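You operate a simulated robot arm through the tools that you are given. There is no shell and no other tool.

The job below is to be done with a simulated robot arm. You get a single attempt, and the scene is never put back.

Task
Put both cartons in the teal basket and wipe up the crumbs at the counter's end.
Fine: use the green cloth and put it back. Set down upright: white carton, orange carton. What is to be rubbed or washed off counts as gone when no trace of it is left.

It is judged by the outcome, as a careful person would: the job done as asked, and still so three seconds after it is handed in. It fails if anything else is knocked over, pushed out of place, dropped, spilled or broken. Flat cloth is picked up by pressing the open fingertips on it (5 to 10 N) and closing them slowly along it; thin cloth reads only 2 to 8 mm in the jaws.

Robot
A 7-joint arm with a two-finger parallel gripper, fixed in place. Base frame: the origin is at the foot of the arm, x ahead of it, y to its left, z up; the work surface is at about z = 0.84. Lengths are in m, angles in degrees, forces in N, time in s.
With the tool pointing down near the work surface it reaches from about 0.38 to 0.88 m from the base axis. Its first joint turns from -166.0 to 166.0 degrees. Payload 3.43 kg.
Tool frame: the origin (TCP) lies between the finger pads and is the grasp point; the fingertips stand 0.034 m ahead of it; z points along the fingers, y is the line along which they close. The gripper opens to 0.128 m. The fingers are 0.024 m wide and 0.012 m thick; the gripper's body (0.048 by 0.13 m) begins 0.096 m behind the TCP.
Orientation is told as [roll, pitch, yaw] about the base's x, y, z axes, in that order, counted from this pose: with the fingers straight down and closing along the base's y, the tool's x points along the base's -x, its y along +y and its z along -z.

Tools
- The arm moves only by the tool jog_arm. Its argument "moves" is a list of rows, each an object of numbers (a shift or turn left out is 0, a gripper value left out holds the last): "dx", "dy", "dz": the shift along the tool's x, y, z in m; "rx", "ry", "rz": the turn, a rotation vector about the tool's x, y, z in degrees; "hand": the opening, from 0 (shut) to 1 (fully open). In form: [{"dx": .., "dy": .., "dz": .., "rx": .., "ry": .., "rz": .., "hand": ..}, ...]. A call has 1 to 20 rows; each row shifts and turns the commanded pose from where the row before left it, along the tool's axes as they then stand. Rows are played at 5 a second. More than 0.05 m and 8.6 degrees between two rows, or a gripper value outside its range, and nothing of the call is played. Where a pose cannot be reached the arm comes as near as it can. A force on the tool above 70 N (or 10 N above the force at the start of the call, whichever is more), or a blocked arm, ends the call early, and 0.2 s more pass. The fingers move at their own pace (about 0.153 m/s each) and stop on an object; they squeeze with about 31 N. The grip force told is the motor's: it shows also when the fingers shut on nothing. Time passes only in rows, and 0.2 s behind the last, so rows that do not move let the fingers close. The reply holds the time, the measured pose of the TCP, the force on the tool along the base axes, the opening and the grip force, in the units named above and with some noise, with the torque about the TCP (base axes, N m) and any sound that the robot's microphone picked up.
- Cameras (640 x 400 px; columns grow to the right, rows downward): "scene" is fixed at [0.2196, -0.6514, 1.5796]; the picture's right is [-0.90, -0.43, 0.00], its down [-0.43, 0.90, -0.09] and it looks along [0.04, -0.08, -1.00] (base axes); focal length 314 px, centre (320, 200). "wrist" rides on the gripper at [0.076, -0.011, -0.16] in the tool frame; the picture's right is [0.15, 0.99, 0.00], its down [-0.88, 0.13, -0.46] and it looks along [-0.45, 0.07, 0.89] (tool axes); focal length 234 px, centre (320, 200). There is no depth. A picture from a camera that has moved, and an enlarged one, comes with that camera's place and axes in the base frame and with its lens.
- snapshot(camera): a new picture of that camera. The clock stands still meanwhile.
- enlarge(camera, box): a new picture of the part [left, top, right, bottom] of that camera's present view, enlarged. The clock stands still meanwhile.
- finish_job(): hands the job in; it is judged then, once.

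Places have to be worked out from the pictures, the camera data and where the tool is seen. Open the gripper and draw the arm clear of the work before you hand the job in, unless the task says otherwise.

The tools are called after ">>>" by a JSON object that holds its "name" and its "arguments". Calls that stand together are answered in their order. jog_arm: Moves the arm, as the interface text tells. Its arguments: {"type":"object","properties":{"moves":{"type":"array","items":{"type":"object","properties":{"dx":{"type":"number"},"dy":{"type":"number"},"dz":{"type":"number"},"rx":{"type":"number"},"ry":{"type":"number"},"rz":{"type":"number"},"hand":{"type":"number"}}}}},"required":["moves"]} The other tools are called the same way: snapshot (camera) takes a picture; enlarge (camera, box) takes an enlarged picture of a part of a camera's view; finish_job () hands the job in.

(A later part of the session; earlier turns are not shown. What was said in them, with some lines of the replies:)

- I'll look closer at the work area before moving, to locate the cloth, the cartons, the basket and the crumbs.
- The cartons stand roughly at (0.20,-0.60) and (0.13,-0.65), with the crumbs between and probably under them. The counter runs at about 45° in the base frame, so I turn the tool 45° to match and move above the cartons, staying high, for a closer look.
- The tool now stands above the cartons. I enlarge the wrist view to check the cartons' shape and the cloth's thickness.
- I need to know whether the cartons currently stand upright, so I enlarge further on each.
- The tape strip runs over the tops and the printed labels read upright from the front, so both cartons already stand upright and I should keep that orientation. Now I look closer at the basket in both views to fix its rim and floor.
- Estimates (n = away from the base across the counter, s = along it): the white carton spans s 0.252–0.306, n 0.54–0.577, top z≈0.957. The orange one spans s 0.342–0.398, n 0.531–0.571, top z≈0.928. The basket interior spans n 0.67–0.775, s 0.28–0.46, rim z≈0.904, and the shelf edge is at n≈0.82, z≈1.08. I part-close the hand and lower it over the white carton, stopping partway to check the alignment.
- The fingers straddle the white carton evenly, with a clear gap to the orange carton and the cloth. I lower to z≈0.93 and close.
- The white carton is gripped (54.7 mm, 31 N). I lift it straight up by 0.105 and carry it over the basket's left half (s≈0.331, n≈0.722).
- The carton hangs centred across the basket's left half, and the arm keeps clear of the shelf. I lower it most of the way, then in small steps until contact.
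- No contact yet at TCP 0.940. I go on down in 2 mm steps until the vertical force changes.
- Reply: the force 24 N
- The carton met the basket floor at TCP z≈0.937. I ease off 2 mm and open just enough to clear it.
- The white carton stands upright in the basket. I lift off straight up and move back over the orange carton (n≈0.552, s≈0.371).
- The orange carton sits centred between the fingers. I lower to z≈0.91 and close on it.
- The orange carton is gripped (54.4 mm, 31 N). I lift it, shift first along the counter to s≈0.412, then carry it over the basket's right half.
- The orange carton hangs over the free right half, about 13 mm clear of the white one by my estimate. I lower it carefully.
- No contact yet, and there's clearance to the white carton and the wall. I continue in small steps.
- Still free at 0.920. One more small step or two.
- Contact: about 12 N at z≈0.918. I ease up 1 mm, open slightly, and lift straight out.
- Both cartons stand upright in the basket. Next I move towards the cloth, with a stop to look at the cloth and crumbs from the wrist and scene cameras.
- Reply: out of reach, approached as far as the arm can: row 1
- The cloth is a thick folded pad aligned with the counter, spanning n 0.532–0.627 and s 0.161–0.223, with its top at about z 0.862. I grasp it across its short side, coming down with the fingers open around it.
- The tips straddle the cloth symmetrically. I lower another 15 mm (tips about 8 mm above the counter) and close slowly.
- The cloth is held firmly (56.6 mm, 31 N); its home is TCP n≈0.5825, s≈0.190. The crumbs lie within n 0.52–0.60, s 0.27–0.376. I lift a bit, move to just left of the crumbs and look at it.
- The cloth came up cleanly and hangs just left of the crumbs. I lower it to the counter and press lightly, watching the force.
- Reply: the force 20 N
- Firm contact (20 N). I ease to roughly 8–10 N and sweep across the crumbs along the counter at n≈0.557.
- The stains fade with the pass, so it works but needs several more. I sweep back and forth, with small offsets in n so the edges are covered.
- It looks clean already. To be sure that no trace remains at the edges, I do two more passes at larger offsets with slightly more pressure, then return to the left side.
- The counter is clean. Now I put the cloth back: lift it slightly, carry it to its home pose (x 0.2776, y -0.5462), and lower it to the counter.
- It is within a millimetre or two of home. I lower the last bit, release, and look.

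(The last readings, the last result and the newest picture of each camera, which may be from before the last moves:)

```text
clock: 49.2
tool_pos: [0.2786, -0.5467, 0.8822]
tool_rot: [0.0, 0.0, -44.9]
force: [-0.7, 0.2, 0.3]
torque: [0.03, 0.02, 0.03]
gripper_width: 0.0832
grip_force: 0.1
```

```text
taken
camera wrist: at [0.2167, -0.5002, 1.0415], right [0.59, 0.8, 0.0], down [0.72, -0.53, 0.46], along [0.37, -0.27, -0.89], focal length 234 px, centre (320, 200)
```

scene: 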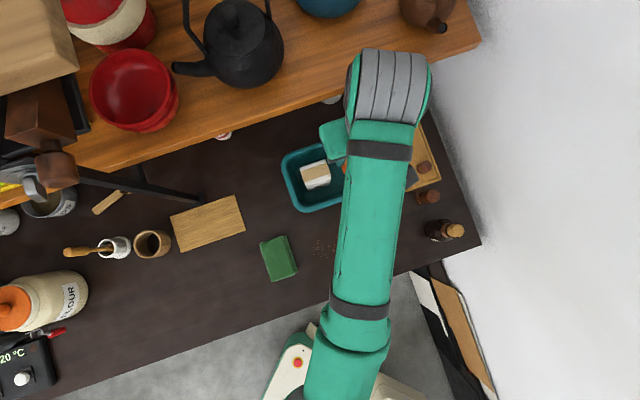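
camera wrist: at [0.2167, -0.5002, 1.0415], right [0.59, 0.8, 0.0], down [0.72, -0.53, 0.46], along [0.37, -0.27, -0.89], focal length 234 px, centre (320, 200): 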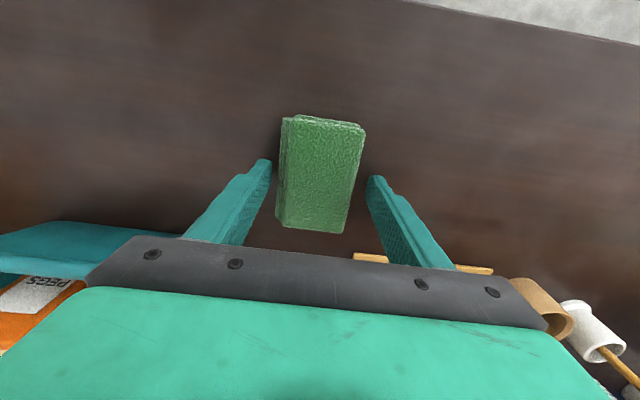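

The cloth is free and lies flat. I rise straight up and draw back towards the start pose, which is clear of the scene camera's view of the work, to check the result.

>>> {"name": "jog_arm", "arguments": {"moves": [{"dz": -0.02}, {"dz": -0.03}, {"dz": -0.04}, {"dz": -0.045}, {"dz": -0.045}, {"dz": -0.045, "hand": 1.0}, {"dy": 0.03}, {"dy": 0.035}, {"dy": 0.035}, {"dx": 0.03, "dy": 0.03}, {}]}}

>>> {"name": "snapshot", "arguments": {"camera": "scene"}}

>>> {"name": "enlarge", "arguments": {"camera": "scene", "box": [240, 190, 400, 290]}}

>>> {"name": "enlarge", "arguments": {"camera": "scene", "box": [270, 120, 398, 220]}}

>>> {"name": "snapshot", "arguments": {"camera": "wrist"}}

```text
clock: 51.6
tool_pos: [0.348, -0.4327, 1.1064]
tool_rot: [-0.1, 0.0, -45.0]
force: [-0.3, 0.1, -0.2]
torque: [0.0, 0.03, -0.04]
gripper_width: 0.1279
grip_force: 0.1
```

```text
taken
```

scene: 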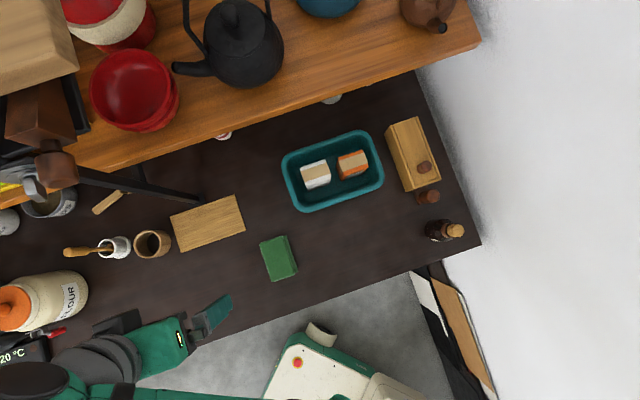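

```text
4.00 times, centred on (320, 240) of scene
camera zoom: at [0.2196, -0.6514, 1.5796], right [-0.9, -0.43, 0.0], down [-0.43, 0.9, -0.09], along [0.04, -0.08, -1.0], focal length 1258 px, centre (320, 40)
```

zoom: 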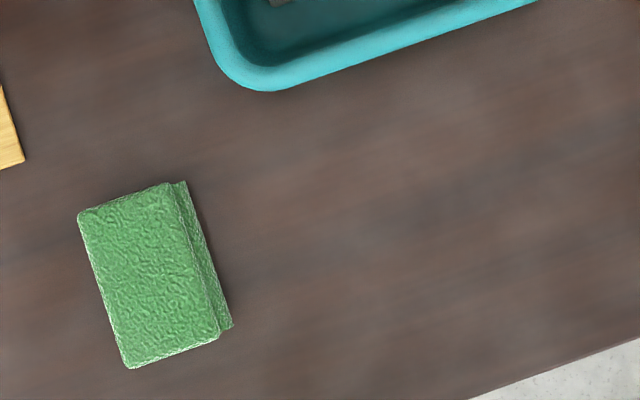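

```text
4.00 times, centred on (334, 170) of scene
camera zoom: at [0.2196, -0.6514, 1.5796], right [-0.9, -0.43, 0.0], down [-0.43, 0.9, -0.09], along [0.04, -0.08, -1.0], focal length 1258 px, centre (264, 320)
```

zoom: 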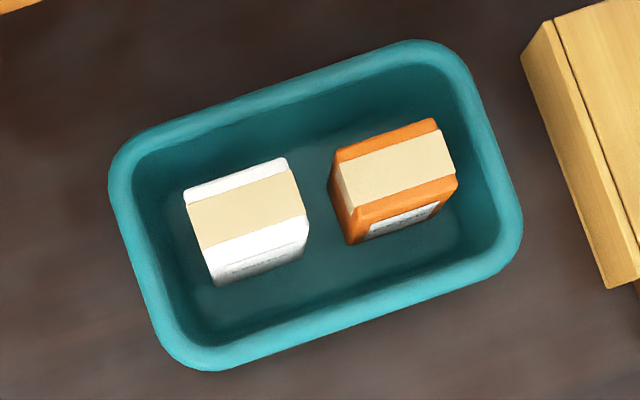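

```text
taken
camera wrist: at [0.2873, -0.3871, 1.266], right [0.6, 0.8, 0.0], down [0.71, -0.53, 0.46], along [0.37, -0.27, -0.89], focal length 234 px, centre (320, 200)
```

wrist: 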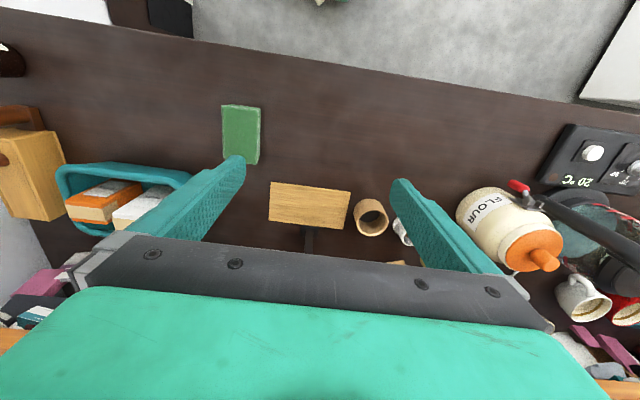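

The cloth is back where it lay, the cartons stand upright in the basket, and the spot is clean. Before handing in I check the rest of the counter for further crumbs or anything displaced.

>>> {"name": "enlarge", "arguments": {"camera": "scene", "box": [360, 100, 490, 270]}}

>>> {"name": "enlarge", "arguments": {"camera": "scene", "box": [60, 170, 280, 320]}}

>>> {"name": "enlarge", "arguments": {"camera": "scene", "box": [280, 200, 380, 270]}}

```text
2.35 times, centred on (425, 185) of scene
camera zoom: at [0.2196, -0.6514, 1.5796], right [-0.9, -0.43, 0.0], down [-0.43, 0.9, -0.09], along [0.04, -0.08, -1.0], focal length 740 px, centre (73, 235)
```

zoom: 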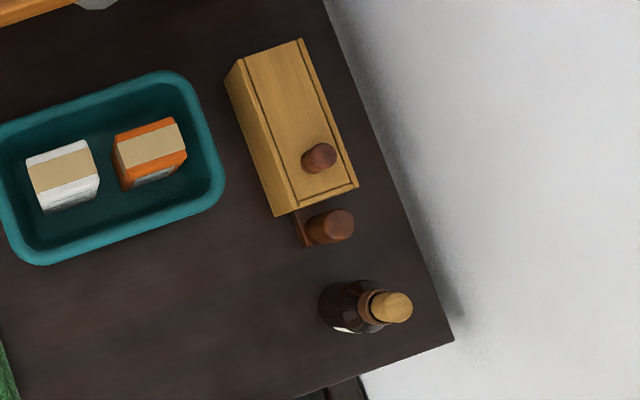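

```text
2.67 times, centred on (170, 245) of scene
camera zoom: at [0.2196, -0.6514, 1.5796], right [-0.9, -0.43, 0.0], down [-0.43, 0.9, -0.09], along [0.04, -0.08, -1.0], focal length 839 px, centre (720, 80)
```

zoom: 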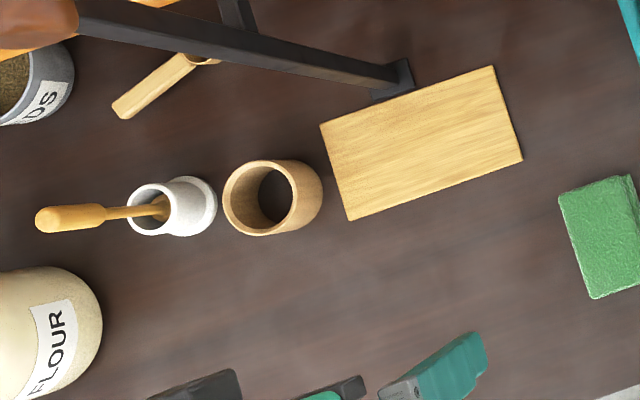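

```text
5.71 times, centred on (330, 235) of scene
camera zoom: at [0.2196, -0.6514, 1.5796], right [-0.9, -0.43, 0.0], down [-0.43, 0.9, -0.09], along [0.04, -0.08, -1.0], focal length 1797 px, centre (263, 0)
```

zoom: 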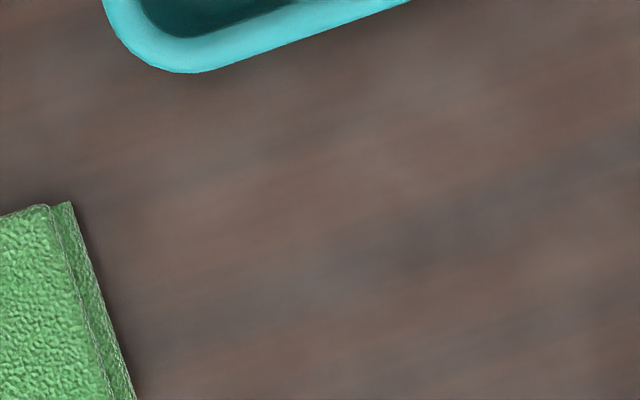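

No crumbs remain anywhere in view, nothing else has moved, and the gripper is open and clear of the work. I hand the job in.

>>> {"name": "finish_job", "arguments": {}}

```text
The job is handed in.
```

The job is done and handed in. I don't have the judge's result yet.

- **Cartons:** the white and orange cartons both stand upright in the teal basket, white on the left and orange on the right as seen from the scene camera.
- **Crumbs:** I wiped the spot with the green cloth in several passes. The last close-up pictures show no trace of crumbs there or on the rest of the counter in view.
- **Cloth:** it lies flat where it was at the start, to within about 2 mm.
- **Everything else:** in the pictures nothing else on the counter has moved. The gripper is open and the arm is drawn clear.
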